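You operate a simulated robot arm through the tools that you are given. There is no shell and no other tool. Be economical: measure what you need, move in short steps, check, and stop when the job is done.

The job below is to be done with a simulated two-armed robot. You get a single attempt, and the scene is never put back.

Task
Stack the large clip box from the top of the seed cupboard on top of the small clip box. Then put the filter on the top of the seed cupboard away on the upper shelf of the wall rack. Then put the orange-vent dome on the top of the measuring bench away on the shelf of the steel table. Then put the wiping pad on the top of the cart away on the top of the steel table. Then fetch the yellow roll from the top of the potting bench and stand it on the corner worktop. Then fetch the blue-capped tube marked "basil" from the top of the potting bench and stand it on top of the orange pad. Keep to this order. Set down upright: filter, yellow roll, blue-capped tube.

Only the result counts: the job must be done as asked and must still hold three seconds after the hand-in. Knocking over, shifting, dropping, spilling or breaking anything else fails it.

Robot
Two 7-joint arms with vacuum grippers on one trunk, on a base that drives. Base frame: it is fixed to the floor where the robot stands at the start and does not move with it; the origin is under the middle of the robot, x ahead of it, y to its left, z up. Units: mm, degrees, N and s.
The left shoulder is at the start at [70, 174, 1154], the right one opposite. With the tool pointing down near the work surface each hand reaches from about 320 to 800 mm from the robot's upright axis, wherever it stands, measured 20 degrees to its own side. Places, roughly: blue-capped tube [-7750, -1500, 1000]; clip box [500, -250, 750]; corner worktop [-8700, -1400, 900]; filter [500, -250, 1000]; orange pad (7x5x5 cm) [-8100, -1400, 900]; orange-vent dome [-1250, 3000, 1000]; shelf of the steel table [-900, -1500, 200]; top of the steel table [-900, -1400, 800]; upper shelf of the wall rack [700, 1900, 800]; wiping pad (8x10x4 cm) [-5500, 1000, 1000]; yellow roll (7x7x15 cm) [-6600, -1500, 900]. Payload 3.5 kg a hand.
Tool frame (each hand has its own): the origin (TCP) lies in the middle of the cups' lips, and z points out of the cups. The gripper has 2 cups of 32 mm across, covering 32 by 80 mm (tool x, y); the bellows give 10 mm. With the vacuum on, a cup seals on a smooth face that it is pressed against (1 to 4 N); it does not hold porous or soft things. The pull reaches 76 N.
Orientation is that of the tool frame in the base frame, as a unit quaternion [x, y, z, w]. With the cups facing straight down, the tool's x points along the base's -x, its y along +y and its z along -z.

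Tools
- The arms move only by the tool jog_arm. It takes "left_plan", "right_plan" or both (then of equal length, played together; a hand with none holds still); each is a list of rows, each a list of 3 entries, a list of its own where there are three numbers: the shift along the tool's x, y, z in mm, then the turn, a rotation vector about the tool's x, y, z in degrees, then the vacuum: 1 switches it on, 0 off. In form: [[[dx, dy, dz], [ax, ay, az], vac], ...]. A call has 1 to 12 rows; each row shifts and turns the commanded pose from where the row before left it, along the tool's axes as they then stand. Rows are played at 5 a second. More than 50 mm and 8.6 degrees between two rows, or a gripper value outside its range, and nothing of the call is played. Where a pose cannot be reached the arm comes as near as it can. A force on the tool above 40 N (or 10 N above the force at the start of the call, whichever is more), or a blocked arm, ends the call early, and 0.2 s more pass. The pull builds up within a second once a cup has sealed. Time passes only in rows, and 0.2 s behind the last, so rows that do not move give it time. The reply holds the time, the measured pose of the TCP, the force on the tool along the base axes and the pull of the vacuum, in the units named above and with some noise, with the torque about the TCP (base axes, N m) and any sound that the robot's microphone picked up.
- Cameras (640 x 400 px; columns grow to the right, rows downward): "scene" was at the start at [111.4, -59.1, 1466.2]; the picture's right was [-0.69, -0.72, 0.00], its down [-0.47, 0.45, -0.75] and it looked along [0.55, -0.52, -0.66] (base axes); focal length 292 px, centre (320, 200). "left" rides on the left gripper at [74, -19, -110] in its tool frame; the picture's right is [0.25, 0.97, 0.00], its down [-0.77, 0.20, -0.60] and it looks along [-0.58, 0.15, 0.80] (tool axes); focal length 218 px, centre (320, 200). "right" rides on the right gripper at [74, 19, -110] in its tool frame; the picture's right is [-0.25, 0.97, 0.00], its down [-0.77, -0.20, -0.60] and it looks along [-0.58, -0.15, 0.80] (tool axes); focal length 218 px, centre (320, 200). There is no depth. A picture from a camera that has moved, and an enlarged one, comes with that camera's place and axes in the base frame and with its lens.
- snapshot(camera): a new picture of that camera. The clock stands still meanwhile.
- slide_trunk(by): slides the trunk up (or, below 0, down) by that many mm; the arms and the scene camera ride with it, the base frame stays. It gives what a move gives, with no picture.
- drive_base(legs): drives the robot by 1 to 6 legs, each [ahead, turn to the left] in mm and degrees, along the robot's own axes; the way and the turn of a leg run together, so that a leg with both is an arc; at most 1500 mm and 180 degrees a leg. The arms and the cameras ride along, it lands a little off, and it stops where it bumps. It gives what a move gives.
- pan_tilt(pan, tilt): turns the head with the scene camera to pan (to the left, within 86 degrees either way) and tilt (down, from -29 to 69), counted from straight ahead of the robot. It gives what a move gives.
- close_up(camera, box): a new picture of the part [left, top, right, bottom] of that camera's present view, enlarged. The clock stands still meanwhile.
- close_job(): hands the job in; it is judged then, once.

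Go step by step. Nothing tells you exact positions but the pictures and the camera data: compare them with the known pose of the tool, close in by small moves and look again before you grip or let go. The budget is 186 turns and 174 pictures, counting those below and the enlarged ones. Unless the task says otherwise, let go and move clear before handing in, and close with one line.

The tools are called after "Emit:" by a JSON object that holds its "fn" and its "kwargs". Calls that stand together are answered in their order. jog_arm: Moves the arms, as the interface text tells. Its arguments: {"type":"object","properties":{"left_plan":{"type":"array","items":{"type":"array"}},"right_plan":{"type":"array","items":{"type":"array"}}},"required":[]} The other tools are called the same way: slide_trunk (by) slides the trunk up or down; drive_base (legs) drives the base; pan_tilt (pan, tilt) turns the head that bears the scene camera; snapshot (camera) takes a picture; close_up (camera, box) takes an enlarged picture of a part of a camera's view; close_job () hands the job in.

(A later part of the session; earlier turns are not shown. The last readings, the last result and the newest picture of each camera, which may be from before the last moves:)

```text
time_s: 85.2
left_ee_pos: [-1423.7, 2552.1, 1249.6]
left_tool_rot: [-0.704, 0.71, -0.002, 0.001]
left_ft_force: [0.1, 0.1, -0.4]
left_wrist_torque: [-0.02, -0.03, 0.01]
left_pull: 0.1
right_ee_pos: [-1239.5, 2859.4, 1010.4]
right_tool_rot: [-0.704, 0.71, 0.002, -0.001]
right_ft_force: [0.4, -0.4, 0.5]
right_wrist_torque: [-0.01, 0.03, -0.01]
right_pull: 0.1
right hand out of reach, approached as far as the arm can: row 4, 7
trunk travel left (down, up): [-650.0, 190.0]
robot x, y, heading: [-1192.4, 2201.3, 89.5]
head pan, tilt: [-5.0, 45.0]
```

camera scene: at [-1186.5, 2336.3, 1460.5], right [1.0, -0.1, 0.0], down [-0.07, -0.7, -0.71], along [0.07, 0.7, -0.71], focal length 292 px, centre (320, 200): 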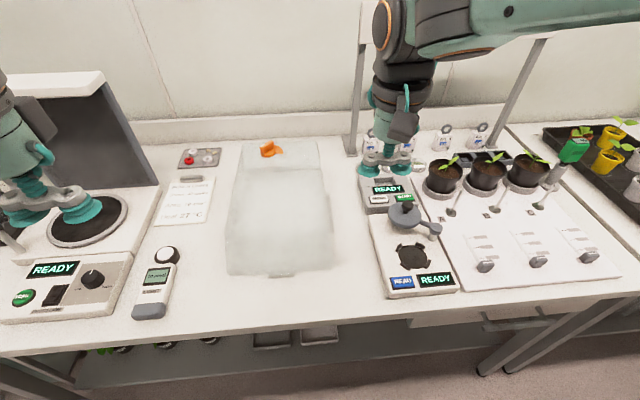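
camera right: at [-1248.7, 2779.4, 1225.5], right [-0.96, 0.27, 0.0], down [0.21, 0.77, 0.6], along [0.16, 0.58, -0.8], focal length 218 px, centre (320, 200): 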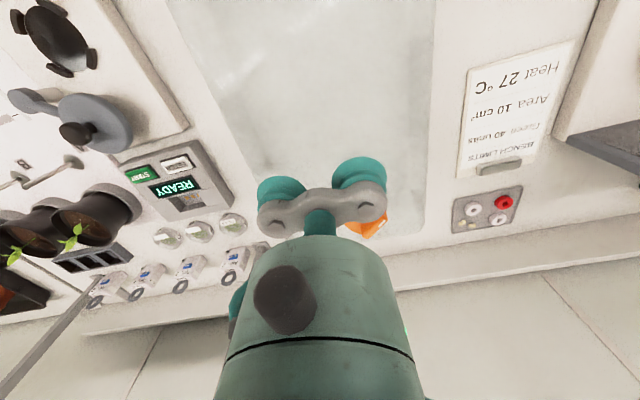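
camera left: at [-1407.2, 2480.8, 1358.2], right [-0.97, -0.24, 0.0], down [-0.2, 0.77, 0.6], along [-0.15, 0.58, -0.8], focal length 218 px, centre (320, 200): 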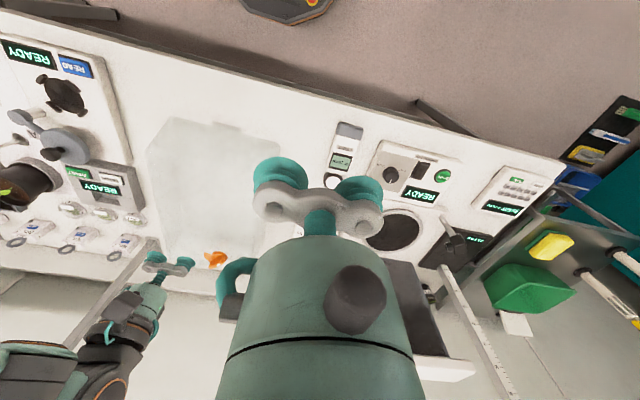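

The arm is at its reach limit, so I raise a little, drive 80 mm closer, bring the hand back 80 mm, and look.

Emit:
{"fn": "jog_arm", "kwargs": {"right_plan": [[[0, 0, -30], [0, 0, 0], 0], [[40, 0, 0], [0, 0, 0], 0], [[40, 0, 0], [0, 0, 0], 0]]}}

Emit:
{"fn": "drive_base", "kwargs": {"legs": [[80, 0]]}}

Emit:
{"fn": "jog_arm", "kwargs": {"right_plan": [[[0, 0, 20], [0, 0, 0], 1], [[0, 0, 8], [0, 0, 0], 1], [[0, 0, 4], [0, 0, 0], 1]]}}

Emit:
{"fn": "close_up", "kwargs": {"camera": "scene", "box": [180, 90, 420, 290]}}

Emit:
{"fn": "snapshot", "kwargs": {"camera": "right"}}

```text
time_s: 86.0
left_ee_pos: [-1422.9, 2550.0, 1248.8]
left_tool_rot: [-0.704, 0.711, 0.0, 0.001]
left_ft_force: [0.2, 0.5, -0.3]
left_wrist_torque: [-0.01, 0.02, 0.01]
left_pull: 0.1
right_ee_pos: [-1239.4, 2776.9, 1036.7]
right_tool_rot: [-0.702, 0.712, -0.001, -0.003]
right_ft_force: [-0.1, -0.8, -0.2]
right_wrist_torque: [0.03, -0.03, -0.01]
right_pull: 0.1
trunk travel left (down, up): [-650.0, 190.0]
robot x, y, heading: [-1196.9, 2204.0, 89.5]
head pan, tilt: [-5.0, 45.0]
```

```text
time_s: 87.0
left_ee_pos: [-1422.8, 2625.9, 1250.0]
left_tool_rot: [-0.704, 0.71, 0.0, 0.001]
left_ft_force: [0.0, -0.5, -0.5]
left_wrist_torque: [0.05, -0.01, 0.0]
left_pull: 0.0
right_ee_pos: [-1239.0, 2854.0, 1041.3]
right_tool_rot: [-0.702, 0.712, 0.002, -0.002]
right_ft_force: [0.6, -1.0, 0.1]
right_wrist_torque: [0.01, -0.02, 0.0]
right_pull: 0.1
trunk travel left (down, up): [-650.0, 190.0]
robot x, y, heading: [-1193.3, 2278.5, 89.5]
head pan, tilt: [-5.0, 45.0]
```

```text
time_s: 87.8
left_ee_pos: [-1420.5, 2629.7, 1249.2]
left_tool_rot: [-0.704, 0.71, 0.0, 0.0]
left_ft_force: [0.0, 0.8, -0.1]
left_wrist_torque: [0.01, -0.02, -0.01]
left_pull: 0.1
right_ee_pos: [-1238.1, 2857.5, 1006.2]
right_tool_rot: [-0.703, 0.712, 0.001, -0.003]
right_ft_force: [0.1, 0.0, 0.8]
right_wrist_torque: [0.02, 0.04, -0.01]
right_pull: 0.1
trunk travel left (down, up): [-650.0, 190.0]
robot x, y, heading: [-1195.1, 2282.6, 89.6]
head pan, tilt: [-5.0, 45.0]
```

```text
2.00 times, centred on (300, 190) of scene
camera zoom: at [-1185.9, 2413.3, 1460.3], right [1.0, -0.1, 0.0], down [-0.07, -0.7, -0.71], along [0.07, 0.7, -0.71], focal length 584 px, centre (360, 220)
```

zoom: 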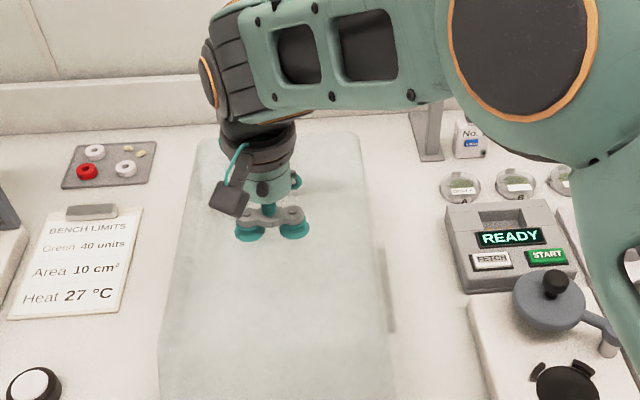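

```text
100 pictures are left
camera right: at [-1257.9, 2784.9, 1117.1], right [-0.96, 0.27, 0.0], down [0.21, 0.77, 0.6], along [0.16, 0.58, -0.8], focal length 218 px, centre (320, 200)
```

right: 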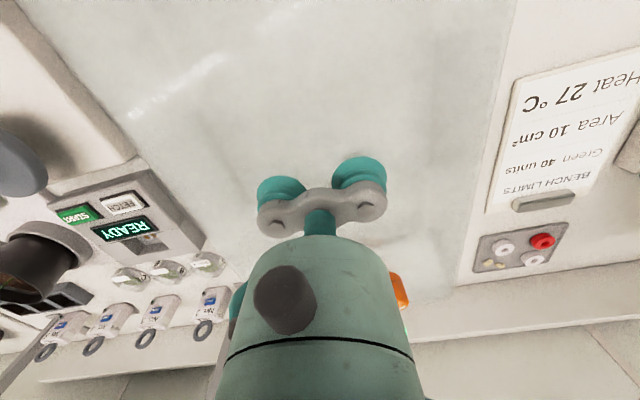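

The cups hover above the top face; I continue down in small steps.

Emit:
{"fn": "jog_arm", "kwargs": {"right_plan": [[[0, 0, 4], [0, 0, 0], 1], [[0, 0, 4], [0, 0, 0], 1], [[0, 0, 4], [0, 0, 0], 1], [[0, 0, 3], [0, 0, 0], 1], [[0, 0, 0], [0, 0, 0], 1]]}}

```text
time_s: 89.0
left_ee_pos: [-1422.5, 2627.0, 1249.4]
left_tool_rot: [-0.704, 0.71, 0.0, 0.001]
left_ft_force: [-0.2, 0.2, -0.2]
left_wrist_torque: [-0.01, 0.0, 0.0]
left_pull: 0.0
right_ee_pos: [-1239.3, 2858.0, 994.2]
right_tool_rot: [-0.702, 0.712, 0.002, -0.002]
right_ft_force: [0.5, 0.4, 7.3]
right_wrist_torque: [0.07, -0.11, -0.05]
right_pull: 75.6
trunk travel left (down, up): [-650.0, 190.0]
robot x, y, heading: [-1191.6, 2281.1, 89.6]
head pan, tilt: [-5.0, 45.0]
```

Both cups sealed (76 N). I lift gently and check.

Emit:
{"fn": "jog_arm", "kwargs": {"right_plan": [[[0, 0, -10], [0, 0, 0], 1], [[0, 0, -20], [0, 0, 0], 1], [[0, 0, -30], [0, 0, 0], 1], [[0, 0, -30], [0, 0, 0], 1], [[0, 0, -30], [0, 0, 0], 1], [[0, 0, -20], [0, 0, 0], 1]]}}

Emit:
{"fn": "snapshot", "kwargs": {"camera": "scene"}}

```text
time_s: 90.4
left_ee_pos: [-1421.8, 2628.4, 1248.7]
left_tool_rot: [-0.705, 0.71, 0.0, 0.001]
left_ft_force: [-0.2, -0.7, 0.2]
left_wrist_torque: [-0.02, -0.01, 0.02]
left_pull: 0.1
right_ee_pos: [-1236.8, 2858.2, 1133.1]
right_tool_rot: [-0.699, 0.715, 0.003, -0.008]
right_ft_force: [-0.3, 0.4, -2.0]
right_wrist_torque: [-0.06, -0.02, 0.02]
right_pull: 75.5
trunk travel left (down, up): [-650.0, 190.0]
robot x, y, heading: [-1192.5, 2281.3, 89.6]
head pan, tilt: [-5.0, 45.0]
```

```text
99 pictures are left
camera scene: at [-1185.8, 2411.9, 1460.5], right [1.0, -0.1, 0.0], down [-0.07, -0.7, -0.71], along [0.07, 0.7, -0.71], focal length 292 px, centre (320, 200)
```

scene: 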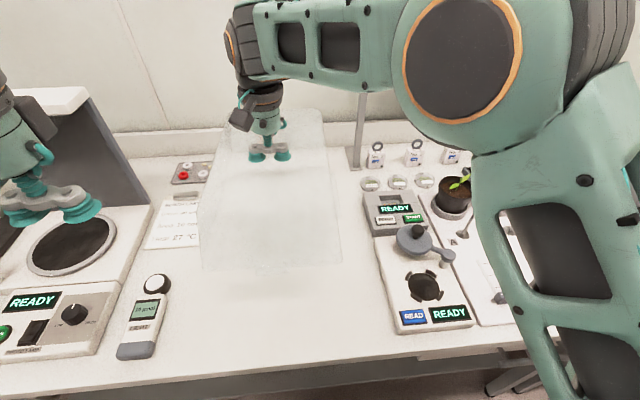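

The dome came up cleanly with nothing beneath. I back away and turn toward the steel table.

Emit:
{"fn": "drive_base", "kwargs": {"legs": [[-800, 0], [0, 180]]}}

Emit:
{"fn": "pan_tilt", "kwargs": {"pan": 25, "tilt": 18}}

Emit:
{"fn": "snapshot", "kwargs": {"camera": "scene"}}

```text
time_s: 102.3
left_ee_pos: [-956.9, 1138.3, 1250.6]
left_tool_rot: [0.687, 0.726, 0.0, -0.001]
left_ft_force: [-0.4, -0.3, 0.4]
left_wrist_torque: [-0.02, -0.03, 0.0]
left_pull: 0.1
right_ee_pos: [-1126.3, 896.9, 1137.5]
right_tool_rot: [0.691, 0.722, 0.007, 0.004]
right_ft_force: [0.8, 0.0, -1.9]
right_wrist_torque: [0.1, 0.01, 0.0]
right_pull: 75.9
trunk travel left (down, up): [-650.0, 190.0]
robot x, y, heading: [-1206.6, 1469.1, -87.0]
head pan, tilt: [-5.0, 45.0]
```

```text
time_s: 103.2
left_ee_pos: [-956.1, 1137.6, 1248.8]
left_tool_rot: [0.687, 0.727, -0.001, -0.001]
left_ft_force: [0.1, -0.6, -0.3]
left_wrist_torque: [-0.01, -0.01, 0.01]
left_pull: 0.0
right_ee_pos: [-1126.3, 897.1, 1137.7]
right_tool_rot: [0.692, 0.722, 0.008, 0.006]
right_ft_force: [0.0, -0.1, -1.7]
right_wrist_torque: [0.06, 0.03, 0.01]
right_pull: 75.5
trunk travel left (down, up): [-650.0, 190.0]
robot x, y, heading: [-1207.9, 1468.3, -87.0]
head pan, tilt: [25.0, 18.0]
```

```text
98 pictures are left
camera scene: at [-1159.7, 1336.3, 1502.3], right [-0.88, -0.47, 0.0], down [-0.15, 0.27, -0.95], along [0.45, -0.84, -0.31], focal length 292 px, centre (320, 200)
```

scene: 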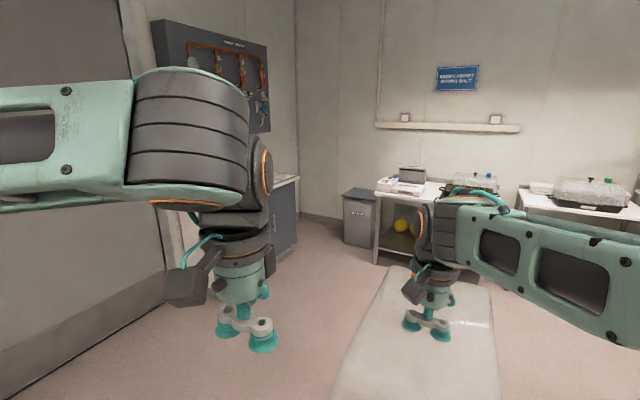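

The steel table is ahead at about [-850,-1450]. I drive 1450 mm toward it and look again.

Emit:
{"fn": "drive_base", "kwargs": {"legs": [[0, 6], [1450, 0], [0, -8]]}}

Emit:
{"fn": "pan_tilt", "kwargs": {"pan": 0, "tilt": 20}}

Emit:
{"fn": "snapshot", "kwargs": {"camera": "scene"}}

Emit:
{"fn": "snapshot", "kwargs": {"camera": "left"}}

```text
time_s: 111.4
left_ee_pos: [-760.7, -266.6, 1250.3]
left_tool_rot: [0.708, 0.706, 0.0, -0.001]
left_ft_force: [-0.6, 0.2, -0.2]
left_wrist_torque: [-0.01, -0.01, 0.0]
left_pull: 0.1
right_ee_pos: [-944.7, -497.4, 1138.0]
right_tool_rot: [0.713, 0.701, 0.007, 0.006]
right_ft_force: [0.1, -0.8, -1.8]
right_wrist_torque: [0.07, 0.0, 0.0]
right_pull: 75.3
trunk travel left (down, up): [-650.0, 190.0]
robot x, y, heading: [-993.4, 77.3, -90.2]
head pan, tilt: [25.0, 18.0]
```

```text
time_s: 112.3
left_ee_pos: [-760.6, -265.8, 1249.1]
left_tool_rot: [0.707, 0.707, -0.001, 0.0]
left_ft_force: [-0.4, 0.1, -0.3]
left_wrist_torque: [-0.03, 0.02, 0.03]
left_pull: 0.1
right_ee_pos: [-945.3, -498.0, 1137.5]
right_tool_rot: [0.712, 0.702, 0.007, 0.006]
right_ft_force: [0.0, -0.2, -2.0]
right_wrist_torque: [0.08, 0.01, 0.01]
right_pull: 75.1
trunk travel left (down, up): [-650.0, 190.0]
robot x, y, heading: [-989.8, 74.1, -90.2]
head pan, tilt: [0.0, 20.0]
```

```text
97 pictures are left
camera scene: at [-991.0, -65.2, 1499.2], right [-1.0, 0.0, 0.0], down [0.0, 0.34, -0.94], along [0.0, -0.94, -0.34], focal length 292 px, centre (320, 200)
```

scene: 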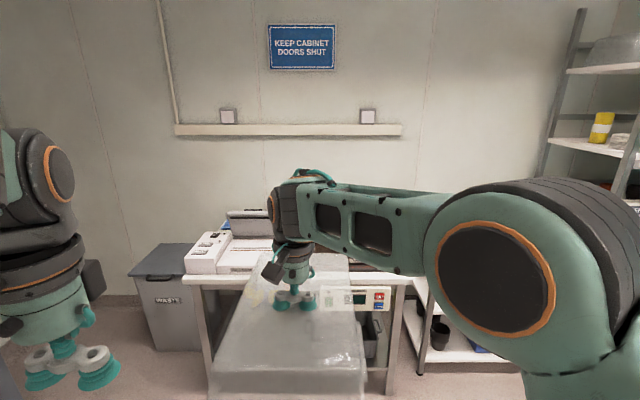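

```text
96 pictures are left
camera left: at [-780.9, -192.2, 1359.1], right [0.97, 0.25, 0.0], down [0.2, -0.77, 0.6], along [0.15, -0.59, -0.8], focal length 218 px, centre (320, 200)
```

left: 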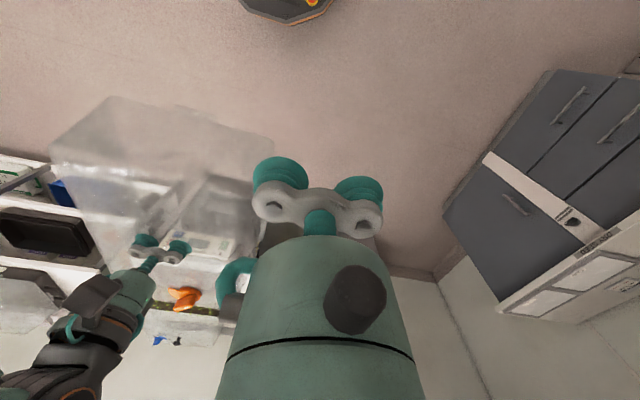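

The table spans about x -450..-1351 with its front near y≈-1056. I lower the trunk so I can look at the shelf under it.

Emit:
{"fn": "slide_trunk", "kwargs": {"by": -640}}

Emit:
{"fn": "snapshot", "kwargs": {"camera": "scene"}}

Emit:
{"fn": "snapshot", "kwargs": {"camera": "left"}}

```text
refused: -640 is not a number from -400 to 400
```

```text
95 pictures are left
camera scene: at [-991.0, -65.2, 1499.2], right [-1.0, 0.0, 0.0], down [0.0, 0.34, -0.94], along [0.0, -0.94, -0.34], focal length 292 px, centre (320, 200)
```

scene: 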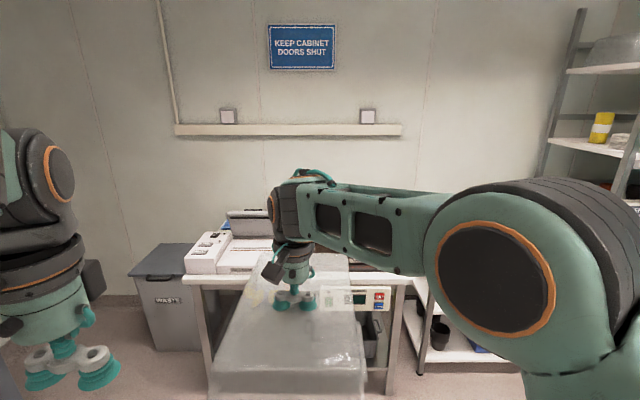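

```text
94 pictures are left
camera left: at [-780.9, -192.2, 1359.1], right [0.97, 0.25, 0.0], down [0.2, -0.77, 0.6], along [0.15, -0.59, -0.8], focal length 218 px, centre (320, 200)
```

left: 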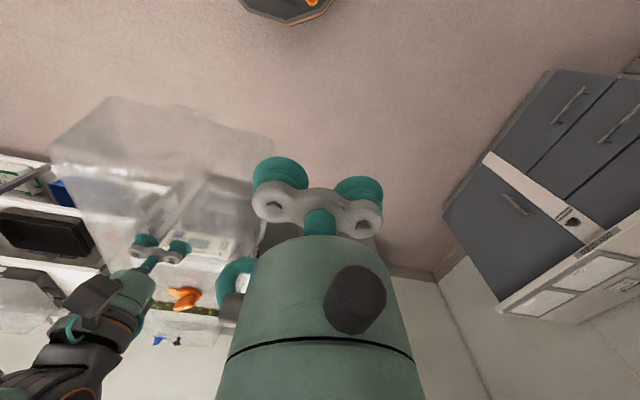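

The slide is limited to 400 mm; I do it in two steps and then look.

Emit:
{"fn": "slide_trunk", "kwargs": {"by": -330}}

Emit:
{"fn": "slide_trunk", "kwargs": {"by": -310}}

Emit:
{"fn": "snapshot", "kwargs": {"camera": "scene"}}

```text
time_s: 115.6
left_ee_pos: [-761.8, -265.6, 919.7]
left_tool_rot: [0.708, 0.706, -0.001, 0.0]
left_ft_force: [-0.2, -0.2, 0.2]
left_wrist_torque: [-0.01, -0.02, -0.02]
left_pull: 0.1
right_ee_pos: [-945.8, -497.7, 807.4]
right_tool_rot: [0.712, 0.702, 0.007, 0.006]
right_ft_force: [1.1, 0.3, -1.7]
right_wrist_torque: [0.04, 0.0, 0.0]
right_pull: 75.4
trunk travel left (down, up): [-320.0, 520.0]
robot x, y, heading: [-992.4, 77.7, -90.2]
head pan, tilt: [0.0, 20.0]
```

```text
time_s: 118.6
left_ee_pos: [-761.1, -267.1, 610.7]
left_tool_rot: [0.708, 0.706, 0.0, -0.001]
left_ft_force: [0.3, 0.4, -0.1]
left_wrist_torque: [-0.01, 0.02, 0.01]
left_pull: 0.0
right_ee_pos: [-945.4, -496.0, 497.9]
right_tool_rot: [0.713, 0.701, 0.007, 0.006]
right_ft_force: [-0.6, -0.7, -2.4]
right_wrist_torque: [0.07, 0.0, 0.01]
right_pull: 75.0
trunk travel left (down, up): [-10.0, 830.0]
robot x, y, heading: [-993.0, 80.6, -90.0]
head pan, tilt: [0.0, 20.0]
```

```text
93 pictures are left
camera scene: at [-991.6, -65.3, 859.2], right [-1.0, 0.0, 0.0], down [0.0, 0.34, -0.94], along [0.0, -0.94, -0.34], focal length 292 px, centre (320, 200)
```

scene: 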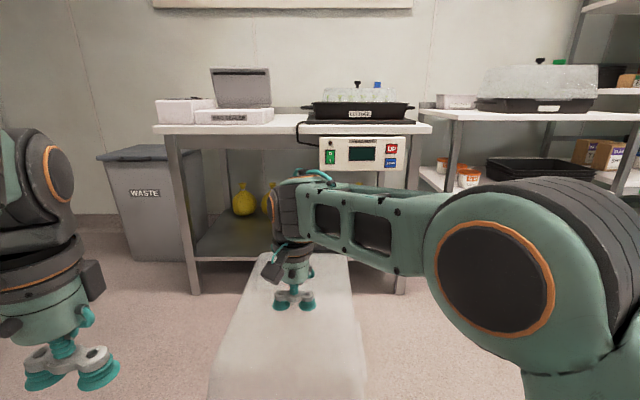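

The shelf is at z≈195 behind a front edge near y≈-1165, with yellow bags at its back left and a panel hanging down right of x≈-991. I shift the robot to x≈-690 to line up the right arm left of the panel and see the shelf.

Emit:
{"fn": "drive_base", "kwargs": {"legs": [[0, 90], [300, 0], [0, -90]]}}

Emit:
{"fn": "pan_tilt", "kwargs": {"pan": -10, "tilt": 22}}

Emit:
{"fn": "snapshot", "kwargs": {"camera": "scene"}}

Emit:
{"fn": "snapshot", "kwargs": {"camera": "right"}}

```text
time_s: 128.4
left_ee_pos: [-474.0, -266.3, 609.2]
left_tool_rot: [0.715, 0.699, -0.001, -0.001]
left_ft_force: [-0.5, -0.2, -0.2]
left_wrist_torque: [-0.01, 0.06, 0.01]
left_pull: 0.0
right_ee_pos: [-663.1, -493.8, 497.6]
right_tool_rot: [0.72, 0.693, 0.008, 0.006]
right_ft_force: [0.8, -0.1, -1.6]
right_wrist_torque: [0.08, 0.03, 0.01]
right_pull: 75.7
trunk travel left (down, up): [-10.0, 830.0]
robot x, y, heading: [-698.3, 83.5, -91.3]
head pan, tilt: [0.0, 20.0]
```

```text
time_s: 129.2
left_ee_pos: [-473.0, -266.5, 609.0]
left_tool_rot: [0.716, 0.698, -0.001, 0.0]
left_ft_force: [0.1, 0.2, -0.2]
left_wrist_torque: [-0.01, 0.0, 0.02]
left_pull: 0.1
right_ee_pos: [-661.8, -495.1, 497.1]
right_tool_rot: [0.72, 0.694, 0.009, 0.006]
right_ft_force: [-0.9, 0.0, -2.7]
right_wrist_torque: [0.09, -0.01, 0.04]
right_pull: 75.3
trunk travel left (down, up): [-10.0, 830.0]
robot x, y, heading: [-697.6, 81.2, -91.2]
head pan, tilt: [-10.0, 22.0]
```

```text
92 pictures are left
camera scene: at [-714.9, -58.7, 855.9], right [-0.98, 0.2, 0.0], down [0.07, 0.37, -0.93], along [-0.18, -0.91, -0.37], focal length 292 px, centre (320, 200)
```

scene: 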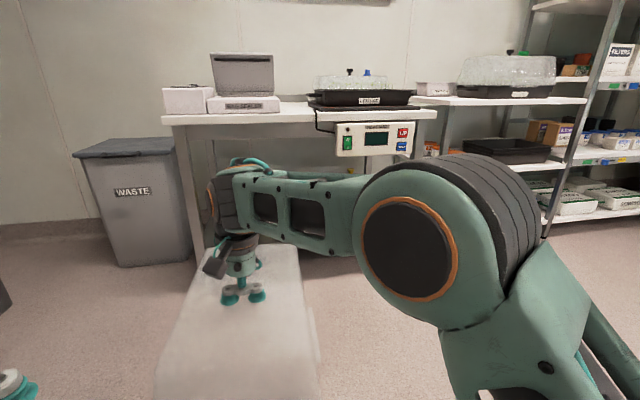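

```text
91 pictures are left
camera right: at [-642.9, -421.7, 608.6], right [0.96, -0.29, 0.02], down [-0.24, -0.76, 0.6], along [-0.16, -0.58, -0.8], focal length 218 px, centre (320, 200)
```

right: 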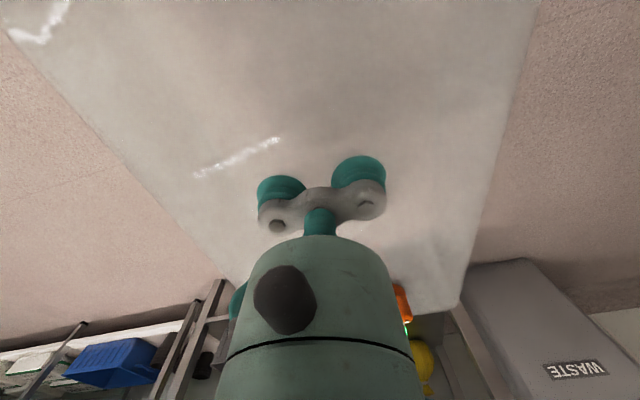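

The forearm hides the shelf, so I turn the robot 60° right and pan the head left to see under the table.

Emit:
{"fn": "drive_base", "kwargs": {"legs": [[0, -60]]}}

Emit:
{"fn": "pan_tilt", "kwargs": {"pan": 58, "tilt": 20}}

Emit:
{"fn": "snapshot", "kwargs": {"camera": "scene"}}

```text
time_s: 132.2
left_ee_pos: [-890.0, -284.0, 609.7]
left_tool_rot: [0.97, 0.244, 0.0, -0.001]
left_ft_force: [-0.7, -0.7, 0.1]
left_wrist_torque: [-0.01, 0.0, -0.02]
left_pull: 0.0
right_ee_pos: [-1181.9, -230.3, 497.0]
right_tool_rot: [0.972, 0.237, 0.004, 0.009]
right_ft_force: [0.2, 0.6, -2.2]
right_wrist_torque: [0.01, -0.08, -0.02]
right_pull: 75.9
trunk travel left (down, up): [-10.0, 830.0]
robot x, y, heading: [-693.8, 81.4, -151.9]
head pan, tilt: [-10.0, 22.0]
```

```text
time_s: 133.6
left_ee_pos: [-890.7, -283.5, 609.3]
left_tool_rot: [0.97, 0.244, -0.001, 0.0]
left_ft_force: [-0.1, 0.3, 0.2]
left_wrist_torque: [-0.03, 0.01, -0.03]
left_pull: 0.0
right_ee_pos: [-1181.6, -229.9, 497.6]
right_tool_rot: [0.972, 0.236, 0.004, 0.009]
right_ft_force: [-0.3, 0.7, -1.6]
right_wrist_torque: [0.09, -0.09, 0.02]
right_pull: 75.8
trunk travel left (down, up): [-10.0, 830.0]
robot x, y, heading: [-693.6, 81.6, -151.8]
head pan, tilt: [58.0, 20.0]
```

```text
90 pictures are left
camera scene: at [-746.0, -34.3, 859.1], right [-1.0, 0.07, 0.0], down [0.02, 0.34, -0.94], along [-0.06, -0.94, -0.34], focal length 292 px, centre (320, 200)
```

scene: 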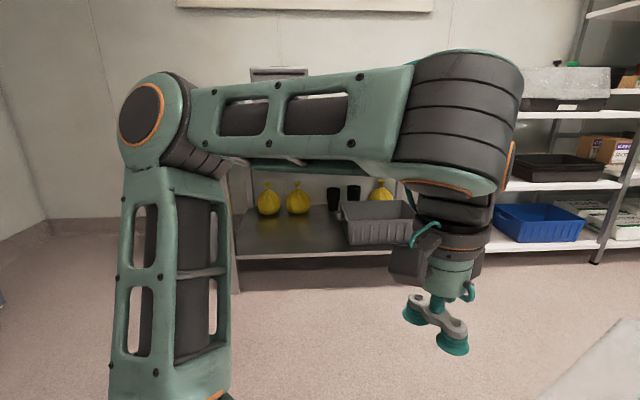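

The shelf is free between its left end (x≈-458) and the grey crate (x≈-969), in front of the bags. I aim the dome at about [-720,-1375], turn back, and lower the hand.

Emit:
{"fn": "drive_base", "kwargs": {"legs": [[0, 62]]}}

Emit:
{"fn": "jog_arm", "kwargs": {"right_plan": [[[0, -28, 25], [0, 0, 0], 1], [[0, -28, 25], [0, 0, 0], 1], [[0, 0, 30], [0, 0, 0], 1], [[0, 0, 30], [0, 0, 0], 1], [[0, 0, 30], [0, 0, 0], 1]]}}

Emit:
{"fn": "snapshot", "kwargs": {"camera": "scene"}}

```text
time_s: 136.8
left_ee_pos: [-455.9, -256.7, 609.2]
left_tool_rot: [0.699, 0.716, -0.001, -0.001]
left_ft_force: [0.7, 0.3, -0.2]
left_wrist_torque: [0.02, 0.04, 0.0]
left_pull: 0.1
right_ee_pos: [-635.6, -492.3, 497.0]
right_tool_rot: [0.704, 0.71, 0.008, 0.006]
right_ft_force: [0.5, -0.4, -1.9]
right_wrist_torque: [0.11, 0.02, -0.01]
right_pull: 75.3
trunk travel left (down, up): [-10.0, 830.0]
robot x, y, heading: [-699.5, 82.5, -88.7]
head pan, tilt: [58.0, 20.0]
```

```text
time_s: 138.0
left_ee_pos: [-456.7, -256.6, 609.2]
left_tool_rot: [0.699, 0.716, 0.0, 0.0]
left_ft_force: [-0.8, 1.0, -1.1]
left_wrist_torque: [0.03, -0.03, 0.02]
left_pull: 0.0
right_ee_pos: [-686.0, -492.2, 356.5]
right_tool_rot: [0.704, 0.71, 0.009, 0.006]
right_ft_force: [-0.5, -0.5, -1.8]
right_wrist_torque: [0.09, 0.01, -0.03]
right_pull: 75.4
trunk travel left (down, up): [-10.0, 830.0]
robot x, y, heading: [-694.1, 84.0, -88.4]
head pan, tilt: [58.0, 20.0]
```

```text
89 pictures are left
camera scene: at [-614.2, -15.0, 859.2], right [-0.51, -0.86, 0.0], down [-0.29, 0.17, -0.94], along [0.81, -0.48, -0.34], focal length 292 px, centre (320, 200)
```

scene: 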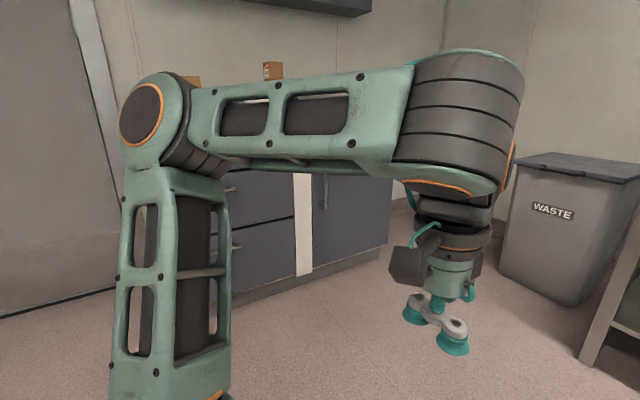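

I retract the left hand, straighten the heading, and drive part of the way, then check the clearances.

Emit:
{"fn": "jog_arm", "kwargs": {"left_plan": [[[30, 0, 0], [0, 0, 0], 0], [[30, 0, 0], [0, 0, 0], 0], [[30, 0, 0], [0, 0, 0], 0]]}}

Emit:
{"fn": "drive_base", "kwargs": {"legs": [[0, -2], [380, 0]]}}

Emit:
{"fn": "pan_tilt", "kwargs": {"pan": 0, "tilt": 25}}

Emit:
{"fn": "snapshot", "kwargs": {"camera": "scene"}}

Emit:
{"fn": "snapshot", "kwargs": {"camera": "left"}}

Emit:
{"fn": "snapshot", "kwargs": {"camera": "right"}}

```text
time_s: 138.8
left_ee_pos: [-469.1, -167.5, 594.2]
left_tool_rot: [0.699, 0.715, -0.001, -0.001]
left_ft_force: [-0.5, 0.5, 0.3]
left_wrist_torque: [0.02, -0.03, 0.03]
left_pull: 0.0
left hand out of reach, approached as far as the arm can: row 1, 2
right_ee_pos: [-686.9, -492.6, 356.5]
right_tool_rot: [0.704, 0.71, 0.008, 0.006]
right_ft_force: [-0.5, 0.2, -1.6]
right_wrist_torque: [0.09, 0.06, -0.02]
right_pull: 75.7
trunk travel left (down, up): [-10.0, 830.0]
robot x, y, heading: [-694.5, 84.2, -88.7]
head pan, tilt: [58.0, 20.0]
```

```text
time_s: 141.6
left_ee_pos: [-478.6, -559.0, 594.3]
left_tool_rot: [0.708, 0.706, -0.001, -0.002]
left_ft_force: [-0.6, -0.1, 0.4]
left_wrist_torque: [-0.01, 0.0, 0.0]
left_pull: 0.1
right_ee_pos: [-705.7, -877.2, 356.6]
right_tool_rot: [0.713, 0.701, 0.009, 0.006]
right_ft_force: [0.1, -0.6, -1.7]
right_wrist_torque: [0.07, 0.05, 0.01]
right_pull: 76.1
trunk travel left (down, up): [-10.0, 830.0]
robot x, y, heading: [-699.3, -301.2, -90.1]
head pan, tilt: [58.0, 20.0]
```

```text
time_s: 142.9
left_ee_pos: [-479.0, -558.9, 595.7]
left_tool_rot: [0.708, 0.706, -0.002, -0.001]
left_ft_force: [-0.6, -0.7, 0.2]
left_wrist_torque: [-0.05, -0.01, 0.01]
left_pull: 0.0
right_ee_pos: [-706.3, -878.3, 356.2]
right_tool_rot: [0.714, 0.7, 0.009, 0.006]
right_ft_force: [0.2, 0.2, -1.8]
right_wrist_torque: [0.1, -0.02, -0.02]
right_pull: 75.6
trunk travel left (down, up): [-10.0, 830.0]
robot x, y, heading: [-699.5, -300.1, -90.3]
head pan, tilt: [0.0, 25.0]
```

```text
88 pictures are left
camera scene: at [-698.7, -445.1, 851.1], right [-1.0, 0.0, 0.0], down [0.0, 0.42, -0.91], along [0.0, -0.91, -0.42], focal length 292 px, centre (320, 200)
```

scene: 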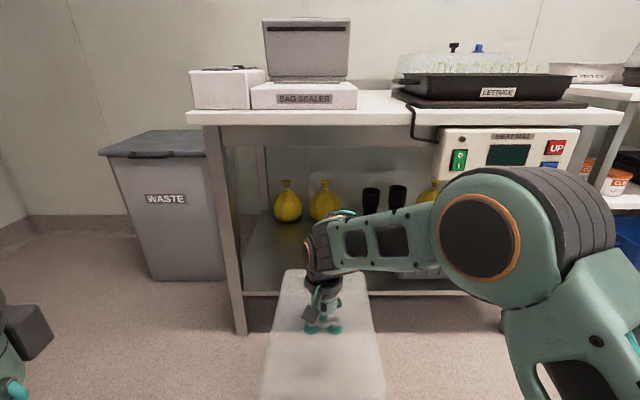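

```text
87 pictures are left
camera left: at [-498.5, -485.5, 704.5], right [0.97, 0.25, 0.0], down [0.2, -0.77, 0.6], along [0.15, -0.59, -0.8], focal length 218 px, centre (320, 200)
```

left: 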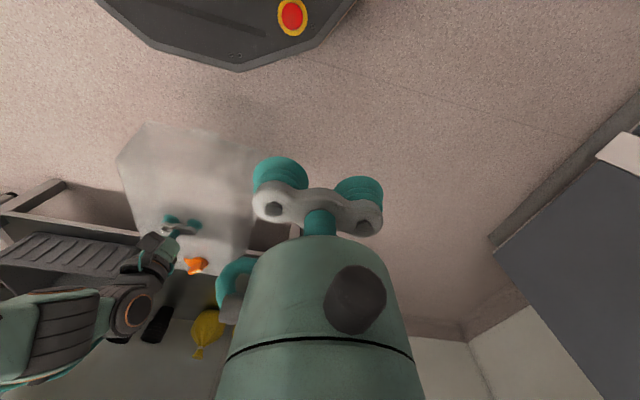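

```text
86 pictures are left
camera right: at [-687.9, -804.6, 467.5], right [0.96, -0.27, 0.02], down [-0.23, -0.77, 0.6], along [-0.15, -0.58, -0.8], focal length 218 px, centre (320, 200)
```

right: 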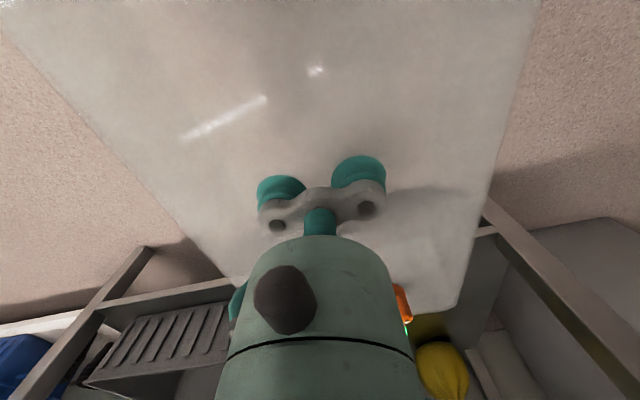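

The elbow would come too close to the hanging panel, so I reposition: reverse obliquely to x≈-500 and carry the dome farther out to the right with the arm more stretched and lower.

Emit:
{"fn": "drive_base", "kwargs": {"legs": [[0, -30], [-400, 0], [0, 30]]}}

Emit:
{"fn": "jog_arm", "kwargs": {"right_plan": [[[0, -40, 0], [0, 0, 0], 1], [[0, -40, 0], [0, 0, 0], 1], [[0, -40, 0], [0, 0, 0], 1], [[-20, -40, 0], [0, 0, 0], 1], [[-30, -30, 0], [0, 0, 0], 1], [[-35, 0, 0], [0, 0, 0], 1], [[-35, 0, 0], [0, 0, 0], 1]]}}

Emit:
{"fn": "snapshot", "kwargs": {"camera": "scene"}}

Emit:
{"fn": "snapshot", "kwargs": {"camera": "left"}}

```text
time_s: 148.3
left_ee_pos: [-281.1, -218.0, 595.2]
left_tool_rot: [0.717, 0.697, -0.001, -0.001]
left_ft_force: [-0.4, 0.5, 0.8]
left_wrist_torque: [0.03, 0.02, 0.02]
left_pull: 0.0
right_ee_pos: [-515.6, -530.7, 357.1]
right_tool_rot: [0.723, 0.691, 0.009, 0.007]
right_ft_force: [-0.4, -0.1, -2.3]
right_wrist_torque: [0.06, 0.0, -0.03]
right_pull: 76.0
trunk travel left (down, up): [-10.0, 830.0]
robot x, y, heading: [-496.8, 42.1, -91.5]
head pan, tilt: [0.0, 25.0]
```

```text
time_s: 149.9
left_ee_pos: [-280.4, -219.0, 594.3]
left_tool_rot: [0.717, 0.697, -0.001, -0.001]
left_ft_force: [0.4, -0.2, -0.1]
left_wrist_torque: [0.0, -0.01, 0.01]
left_pull: 0.0
right_ee_pos: [-709.1, -644.3, 349.2]
right_tool_rot: [0.722, 0.691, 0.009, 0.007]
right_ft_force: [0.9, 0.0, -2.1]
right_wrist_torque: [0.08, 0.01, 0.03]
right_pull: 75.8
trunk travel left (down, up): [-10.0, 830.0]
robot x, y, heading: [-496.4, 45.0, -91.6]
head pan, tilt: [0.0, 25.0]
```

```text
85 pictures are left
camera scene: at [-497.7, -99.4, 851.1], right [-1.0, 0.03, 0.0], down [0.01, 0.42, -0.91], along [-0.03, -0.91, -0.42], focal length 292 px, centre (320, 200)
```

scene: 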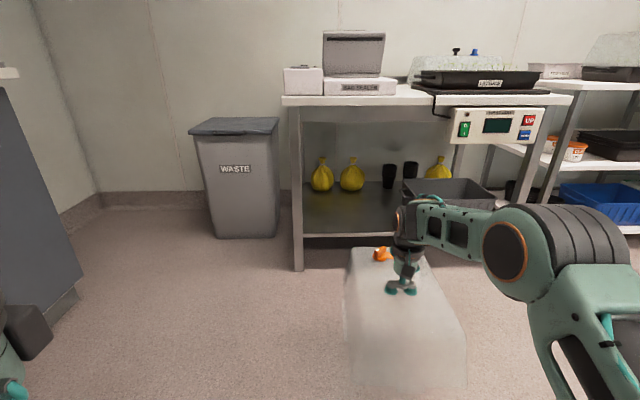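

```text
84 pictures are left
camera left: at [-298.5, -144.8, 704.5], right [0.97, 0.23, 0.0], down [0.18, -0.78, 0.6], along [0.13, -0.59, -0.8], focal length 218 px, centre (320, 200)
```

left: 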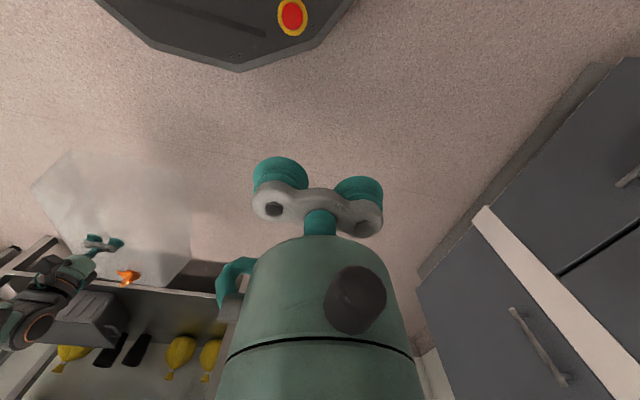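

Now the elbow rides low and clear of the panel. I straighten the heading and drive until the dome is just before the shelf edge.

Emit:
{"fn": "drive_base", "kwargs": {"legs": [[0, 1.5], [300, 0]]}}

Emit:
{"fn": "snapshot", "kwargs": {"camera": "scene"}}

Emit:
{"fn": "snapshot", "kwargs": {"camera": "left"}}

```text
time_s: 152.3
left_ee_pos: [-271.4, -509.8, 594.4]
left_tool_rot: [0.704, 0.71, -0.001, -0.001]
left_ft_force: [-0.3, -0.6, -0.2]
left_wrist_torque: [0.0, 0.0, 0.01]
left_pull: 0.0
right_ee_pos: [-682.3, -948.5, 348.9]
right_tool_rot: [0.71, 0.704, 0.009, 0.006]
right_ft_force: [0.7, -0.6, -2.0]
right_wrist_torque: [0.09, 0.01, -0.01]
right_pull: 75.7
trunk travel left (down, up): [-10.0, 830.0]
robot x, y, heading: [-492.1, -255.9, -89.4]
head pan, tilt: [0.0, 25.0]
```

```text
83 pictures are left
camera scene: at [-491.3, -397.0, 851.0], right [-1.0, -0.01, 0.0], down [0.0, 0.42, -0.91], along [0.01, -0.91, -0.42], focal length 292 px, centre (320, 200)
```

scene: 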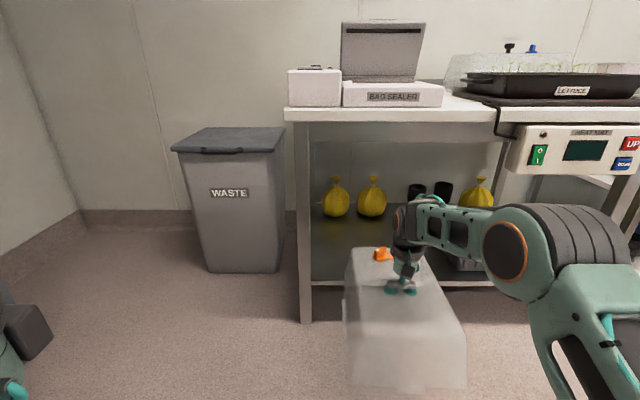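

```text
82 pictures are left
camera left: at [-290.6, -434.9, 704.5], right [0.97, 0.26, 0.0], down [0.21, -0.77, 0.6], along [0.16, -0.58, -0.8], focal length 218 px, centre (320, 200)
```

left: 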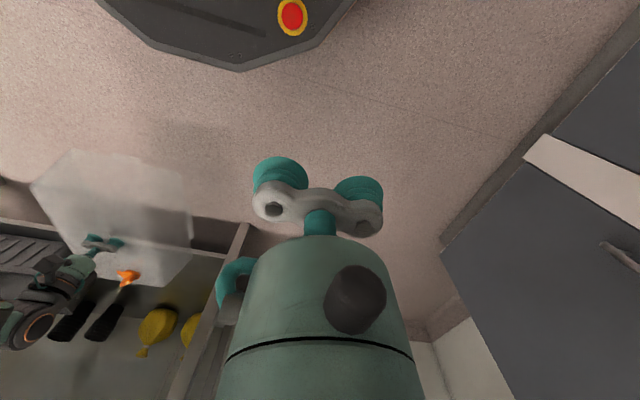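

Dome bottom is about 45 mm above the shelf, elbow and wrist are well under the table top and clear of the panel. I drive the dome in.

Emit:
{"fn": "drive_base", "kwargs": {"legs": [[415, 0]]}}

Emit:
{"fn": "pan_tilt", "kwargs": {"pan": -5, "tilt": 40}}

Emit:
{"fn": "snapshot", "kwargs": {"camera": "scene"}}

Emit:
{"fn": "snapshot", "kwargs": {"camera": "left"}}

Emit:
{"fn": "snapshot", "kwargs": {"camera": "right"}}

```text
time_s: 154.8
left_ee_pos: [-270.0, -912.5, 594.8]
left_tool_rot: [0.703, 0.711, -0.002, 0.004]
left_ft_force: [-0.7, 0.1, -1.0]
left_wrist_torque: [0.05, 0.01, 0.0]
left_pull: 0.0
right_ee_pos: [-675.9, -1350.4, 338.6]
right_tool_rot: [0.707, 0.707, 0.017, 0.003]
right_ft_force: [-0.7, 1.2, 1.2]
right_wrist_torque: [-0.45, 0.19, -0.13]
right_pull: 76.0
trunk travel left (down, up): [-10.0, 830.0]
robot x, y, heading: [-489.1, -663.1, -90.2]
head pan, tilt: [0.0, 25.0]
```

```text
time_s: 155.6
left_ee_pos: [-265.5, -916.5, 593.5]
left_tool_rot: [0.703, 0.712, -0.003, -0.002]
left_ft_force: [-0.2, -0.1, -0.8]
left_wrist_torque: [-0.02, 0.02, 0.0]
left_pull: 0.2
right_ee_pos: [-671.6, -1350.3, 333.3]
right_tool_rot: [0.705, 0.709, 0.019, -0.006]
right_ft_force: [4.9, -1.3, 11.9]
right_wrist_torque: [-0.36, -0.22, 0.23]
right_pull: 75.8
trunk travel left (down, up): [-10.0, 830.0]
robot x, y, heading: [-487.1, -659.6, -89.9]
head pan, tilt: [-5.0, 40.0]
```

```text
81 pictures are left
camera scene: at [-494.5, -798.5, 827.4], right [-1.0, 0.09, 0.0], down [0.05, 0.64, -0.77], along [-0.07, -0.76, -0.64], focal length 292 px, centre (320, 200)
```

scene: 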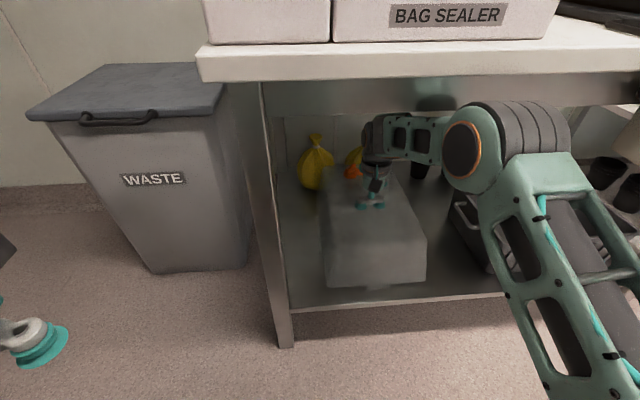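

```text
80 pictures are left
camera left: at [-285.7, -842.9, 702.1], right [0.96, 0.27, -0.01], down [0.22, -0.77, 0.6], along [0.16, -0.58, -0.8], focal length 218 px, centre (320, 200)
```

left: 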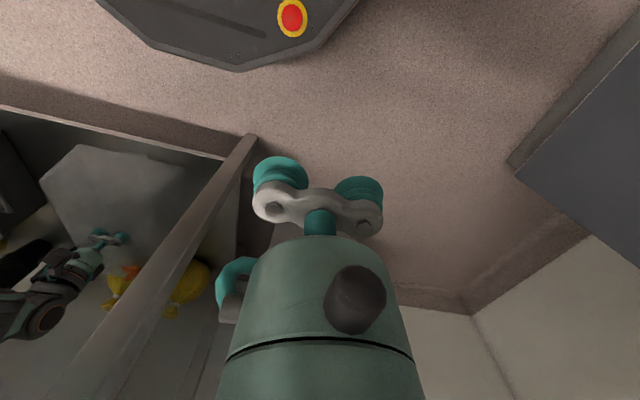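

```text
79 pictures are left
camera right: at [-654.5, -1281.0, 446.2], right [0.97, -0.25, 0.01], down [-0.21, -0.79, 0.57], along [-0.14, -0.56, -0.82], focal length 218 px, centre (320, 200)
```

right: 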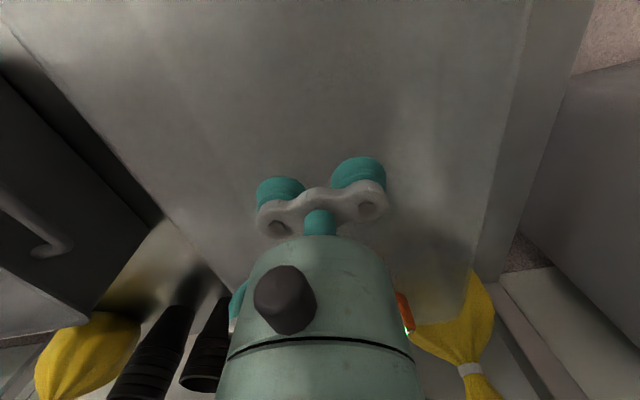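

The dome is over the shelf with its near edge about 45 mm inside, and it seems to be touching down while the arm is pressed slightly by the table. I lower in small steps to seat it, watching the forces.

Emit:
{"fn": "jog_arm", "kwargs": {"right_plan": [[[0, 0, 4], [0, 0, 0], 1], [[0, 0, 4], [0, 0, 0], 1], [[0, 0, 0], [0, 0, 0], 1]]}}

Emit:
{"fn": "close_up", "kwargs": {"camera": "scene", "box": [240, 70, 640, 320]}}

```text
time_s: 156.4
left_ee_pos: [-264.3, -917.2, 594.7]
left_tool_rot: [0.702, 0.712, -0.003, -0.002]
left_ft_force: [-0.3, -0.3, 0.1]
left_wrist_torque: [-0.05, -0.01, 0.0]
left_pull: 0.0
right_ee_pos: [-674.0, -1354.5, 331.1]
right_tool_rot: [0.708, 0.706, 0.015, -0.002]
right_ft_force: [3.1, 1.1, 9.1]
right_wrist_torque: [0.11, 0.65, -0.04]
right_pull: 75.0
trunk travel left (down, up): [-10.0, 830.0]
robot x, y, heading: [-486.8, -663.5, -89.9]
head pan, tilt: [-5.0, 40.0]
```

```text
1.60 times, centred on (440, 195) of scene
camera zoom: at [-494.1, -798.8, 828.8], right [-1.0, 0.09, 0.0], down [0.06, 0.64, -0.77], along [-0.07, -0.76, -0.64], focal length 467 px, centre (128, 208)
```

zoom: 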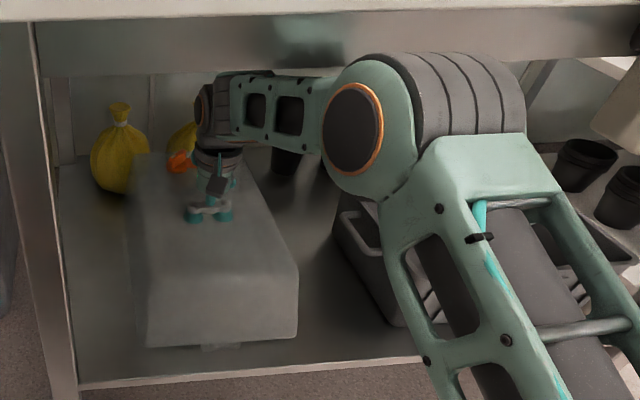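

Emit:
{"fn": "jog_arm", "kwargs": {"right_plan": [[[0, 0, 4], [0, 0, 0], 1], [[0, 0, 3], [0, 0, 0], 1], [[0, 0, 0], [0, 0, 0], 1]]}}

```text
time_s: 156.8
left_ee_pos: [-265.0, -917.5, 593.5]
left_tool_rot: [0.702, 0.712, -0.003, -0.001]
left_ft_force: [-0.4, 0.1, -0.1]
left_wrist_torque: [0.01, 0.0, 0.01]
left_pull: 0.1
right_ee_pos: [-675.4, -1354.1, 331.3]
right_tool_rot: [0.708, 0.706, 0.015, -0.001]
right_ft_force: [0.0, 3.2, 8.3]
right_wrist_torque: [0.13, 0.24, -0.11]
right_pull: 75.7
trunk travel left (down, up): [-10.0, 830.0]
robot x, y, heading: [-489.4, -664.2, -90.3]
head pan, tilt: [-5.0, 40.0]
stopped in row 2 (right hand): the force on the tool passed its limit at 44 N (the readings are from after the stop); the commanded pose is now the measured one
```

The dome rests on the shelf. I release the vacuum, wait, and raise slightly.

Emit:
{"fn": "jog_arm", "kwargs": {"right_plan": [[[0, 0, 0], [0, 0, 0], 0], [[0, 0, 0], [0, 0, 0], 0], [[0, 0, 0], [0, 0, 0], 0], [[0, 0, 0], [0, 0, 0], 0], [[0, 0, -4], [0, 0, 0], 0], [[0, 0, -4], [0, 0, 0], 0]]}}

Emit:
{"fn": "close_up", "kwargs": {"camera": "scene", "box": [240, 70, 640, 320]}}

```text
time_s: 158.2
left_ee_pos: [-266.7, -918.8, 591.8]
left_tool_rot: [0.703, 0.711, -0.002, -0.002]
left_ft_force: [0.2, 0.3, -0.2]
left_wrist_torque: [-0.01, 0.0, 0.0]
left_pull: 0.1
right_ee_pos: [-673.8, -1352.9, 332.6]
right_tool_rot: [0.707, 0.707, 0.019, -0.003]
right_ft_force: [-0.2, -0.5, 1.4]
right_wrist_torque: [-0.01, 0.04, -0.02]
right_pull: 0.1
trunk travel left (down, up): [-10.0, 830.0]
robot x, y, heading: [-487.0, -665.3, -90.1]
head pan, tilt: [-5.0, 40.0]
```

```text
1.60 times, centred on (440, 195) of scene
camera zoom: at [-495.7, -801.3, 826.5], right [-1.0, 0.09, 0.0], down [0.06, 0.64, -0.76], along [-0.07, -0.76, -0.64], focal length 467 px, centre (128, 208)
```

zoom: 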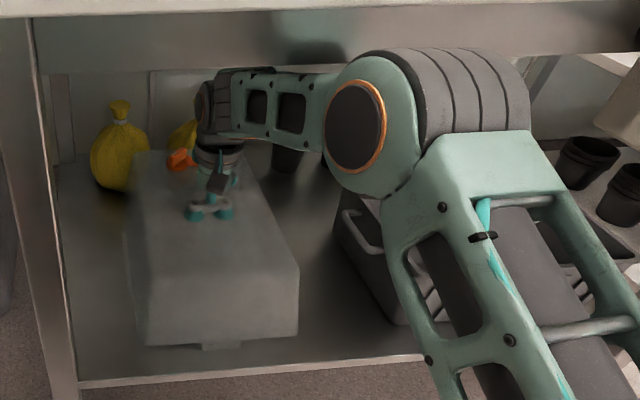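

The forearm just touches the table's front apron, but it slopes down inward, so backing out frees it. The cups are only just touching the dome; I reverse a little and check.

Emit:
{"fn": "drive_base", "kwargs": {"legs": [[-30, 0]]}}

Emit:
{"fn": "jog_arm", "kwargs": {"right_plan": [[[0, 0, -4], [0, 0, 0], 0], [[0, 0, -4], [0, 0, 0], 0]]}}

Emit:
{"fn": "close_up", "kwargs": {"camera": "scene", "box": [240, 70, 640, 320]}}

```text
time_s: 159.0
left_ee_pos: [-264.9, -888.8, 593.0]
left_tool_rot: [0.703, 0.711, -0.003, -0.001]
left_ft_force: [-0.2, 0.1, 0.1]
left_wrist_torque: [-0.01, 0.03, 0.0]
left_pull: 0.0
right_ee_pos: [-675.3, -1326.6, 337.0]
right_tool_rot: [0.708, 0.706, 0.015, -0.002]
right_ft_force: [0.2, -0.3, 0.2]
right_wrist_torque: [0.0, -0.01, -0.02]
right_pull: 0.0
trunk travel left (down, up): [-10.0, 830.0]
robot x, y, heading: [-486.8, -637.8, -90.1]
head pan, tilt: [-5.0, 40.0]
```

```text
time_s: 159.6
left_ee_pos: [-265.9, -889.2, 593.4]
left_tool_rot: [0.702, 0.712, -0.002, -0.001]
left_ft_force: [-0.5, -0.3, 0.0]
left_wrist_torque: [0.01, 0.0, -0.01]
left_pull: 0.1
right_ee_pos: [-674.3, -1325.1, 346.0]
right_tool_rot: [0.707, 0.707, 0.015, -0.002]
right_ft_force: [-0.4, 0.2, 0.4]
right_wrist_torque: [0.0, 0.02, -0.02]
right_pull: 0.1
trunk travel left (down, up): [-10.0, 830.0]
robot x, y, heading: [-483.4, -634.0, -90.3]
head pan, tilt: [-5.0, 40.0]
```

```text
1.60 times, centred on (440, 195) of scene
camera zoom: at [-495.2, -771.0, 827.7], right [-1.0, 0.09, 0.0], down [0.06, 0.64, -0.77], along [-0.07, -0.76, -0.64], focal length 467 px, centre (128, 208)
```

zoom: 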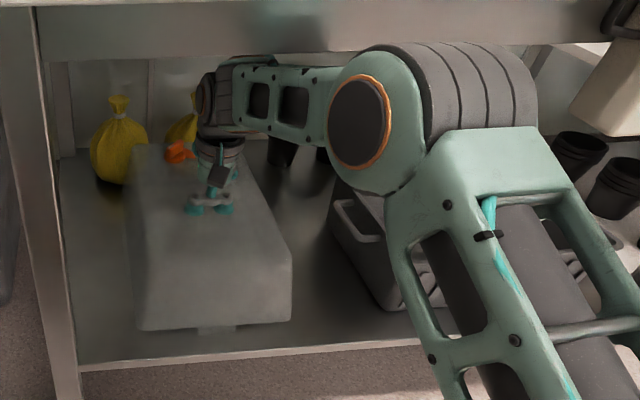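

The hand is free above the dome. I reverse out and check the shelf.

Emit:
{"fn": "drive_base", "kwargs": {"legs": [[-500, 0]]}}

Emit:
{"fn": "pan_tilt", "kwargs": {"pan": -5, "tilt": 25}}

Emit:
{"fn": "snapshot", "kwargs": {"camera": "scene"}}

```text
time_s: 162.6
left_ee_pos: [-265.6, -397.2, 592.1]
left_tool_rot: [0.707, 0.707, -0.003, -0.002]
left_ft_force: [0.3, 0.0, 0.0]
left_wrist_torque: [-0.01, -0.01, -0.01]
left_pull: 0.1
right_ee_pos: [-680.7, -829.4, 345.1]
right_tool_rot: [0.712, 0.702, 0.016, -0.002]
right_ft_force: [-0.5, 0.2, 0.7]
right_wrist_torque: [0.02, 0.0, -0.05]
right_pull: 0.1
trunk travel left (down, up): [-10.0, 830.0]
robot x, y, heading: [-486.0, -144.0, -90.6]
head pan, tilt: [-5.0, 40.0]
```

```text
time_s: 163.3
left_ee_pos: [-264.7, -397.8, 592.4]
left_tool_rot: [0.707, 0.707, -0.002, -0.001]
left_ft_force: [0.2, 0.0, -0.2]
left_wrist_torque: [0.01, 0.02, 0.03]
left_pull: 0.1
right_ee_pos: [-680.6, -828.9, 345.0]
right_tool_rot: [0.712, 0.702, 0.015, -0.001]
right_ft_force: [0.1, -0.6, -0.7]
right_wrist_torque: [-0.03, 0.04, -0.01]
right_pull: 0.1
trunk travel left (down, up): [-10.0, 830.0]
robot x, y, heading: [-480.5, -142.3, -90.9]
head pan, tilt: [-5.0, 25.0]
```

```text
75 pictures are left
camera scene: at [-493.7, -283.7, 851.0], right [-0.99, 0.1, 0.0], down [0.04, 0.42, -0.91], along [-0.09, -0.9, -0.42], focal length 292 px, centre (320, 200)
```

scene: 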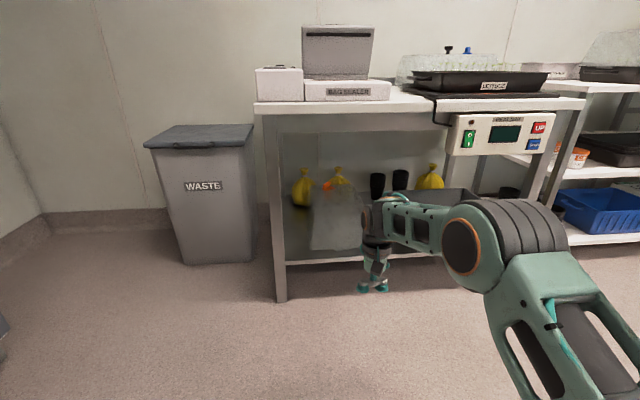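

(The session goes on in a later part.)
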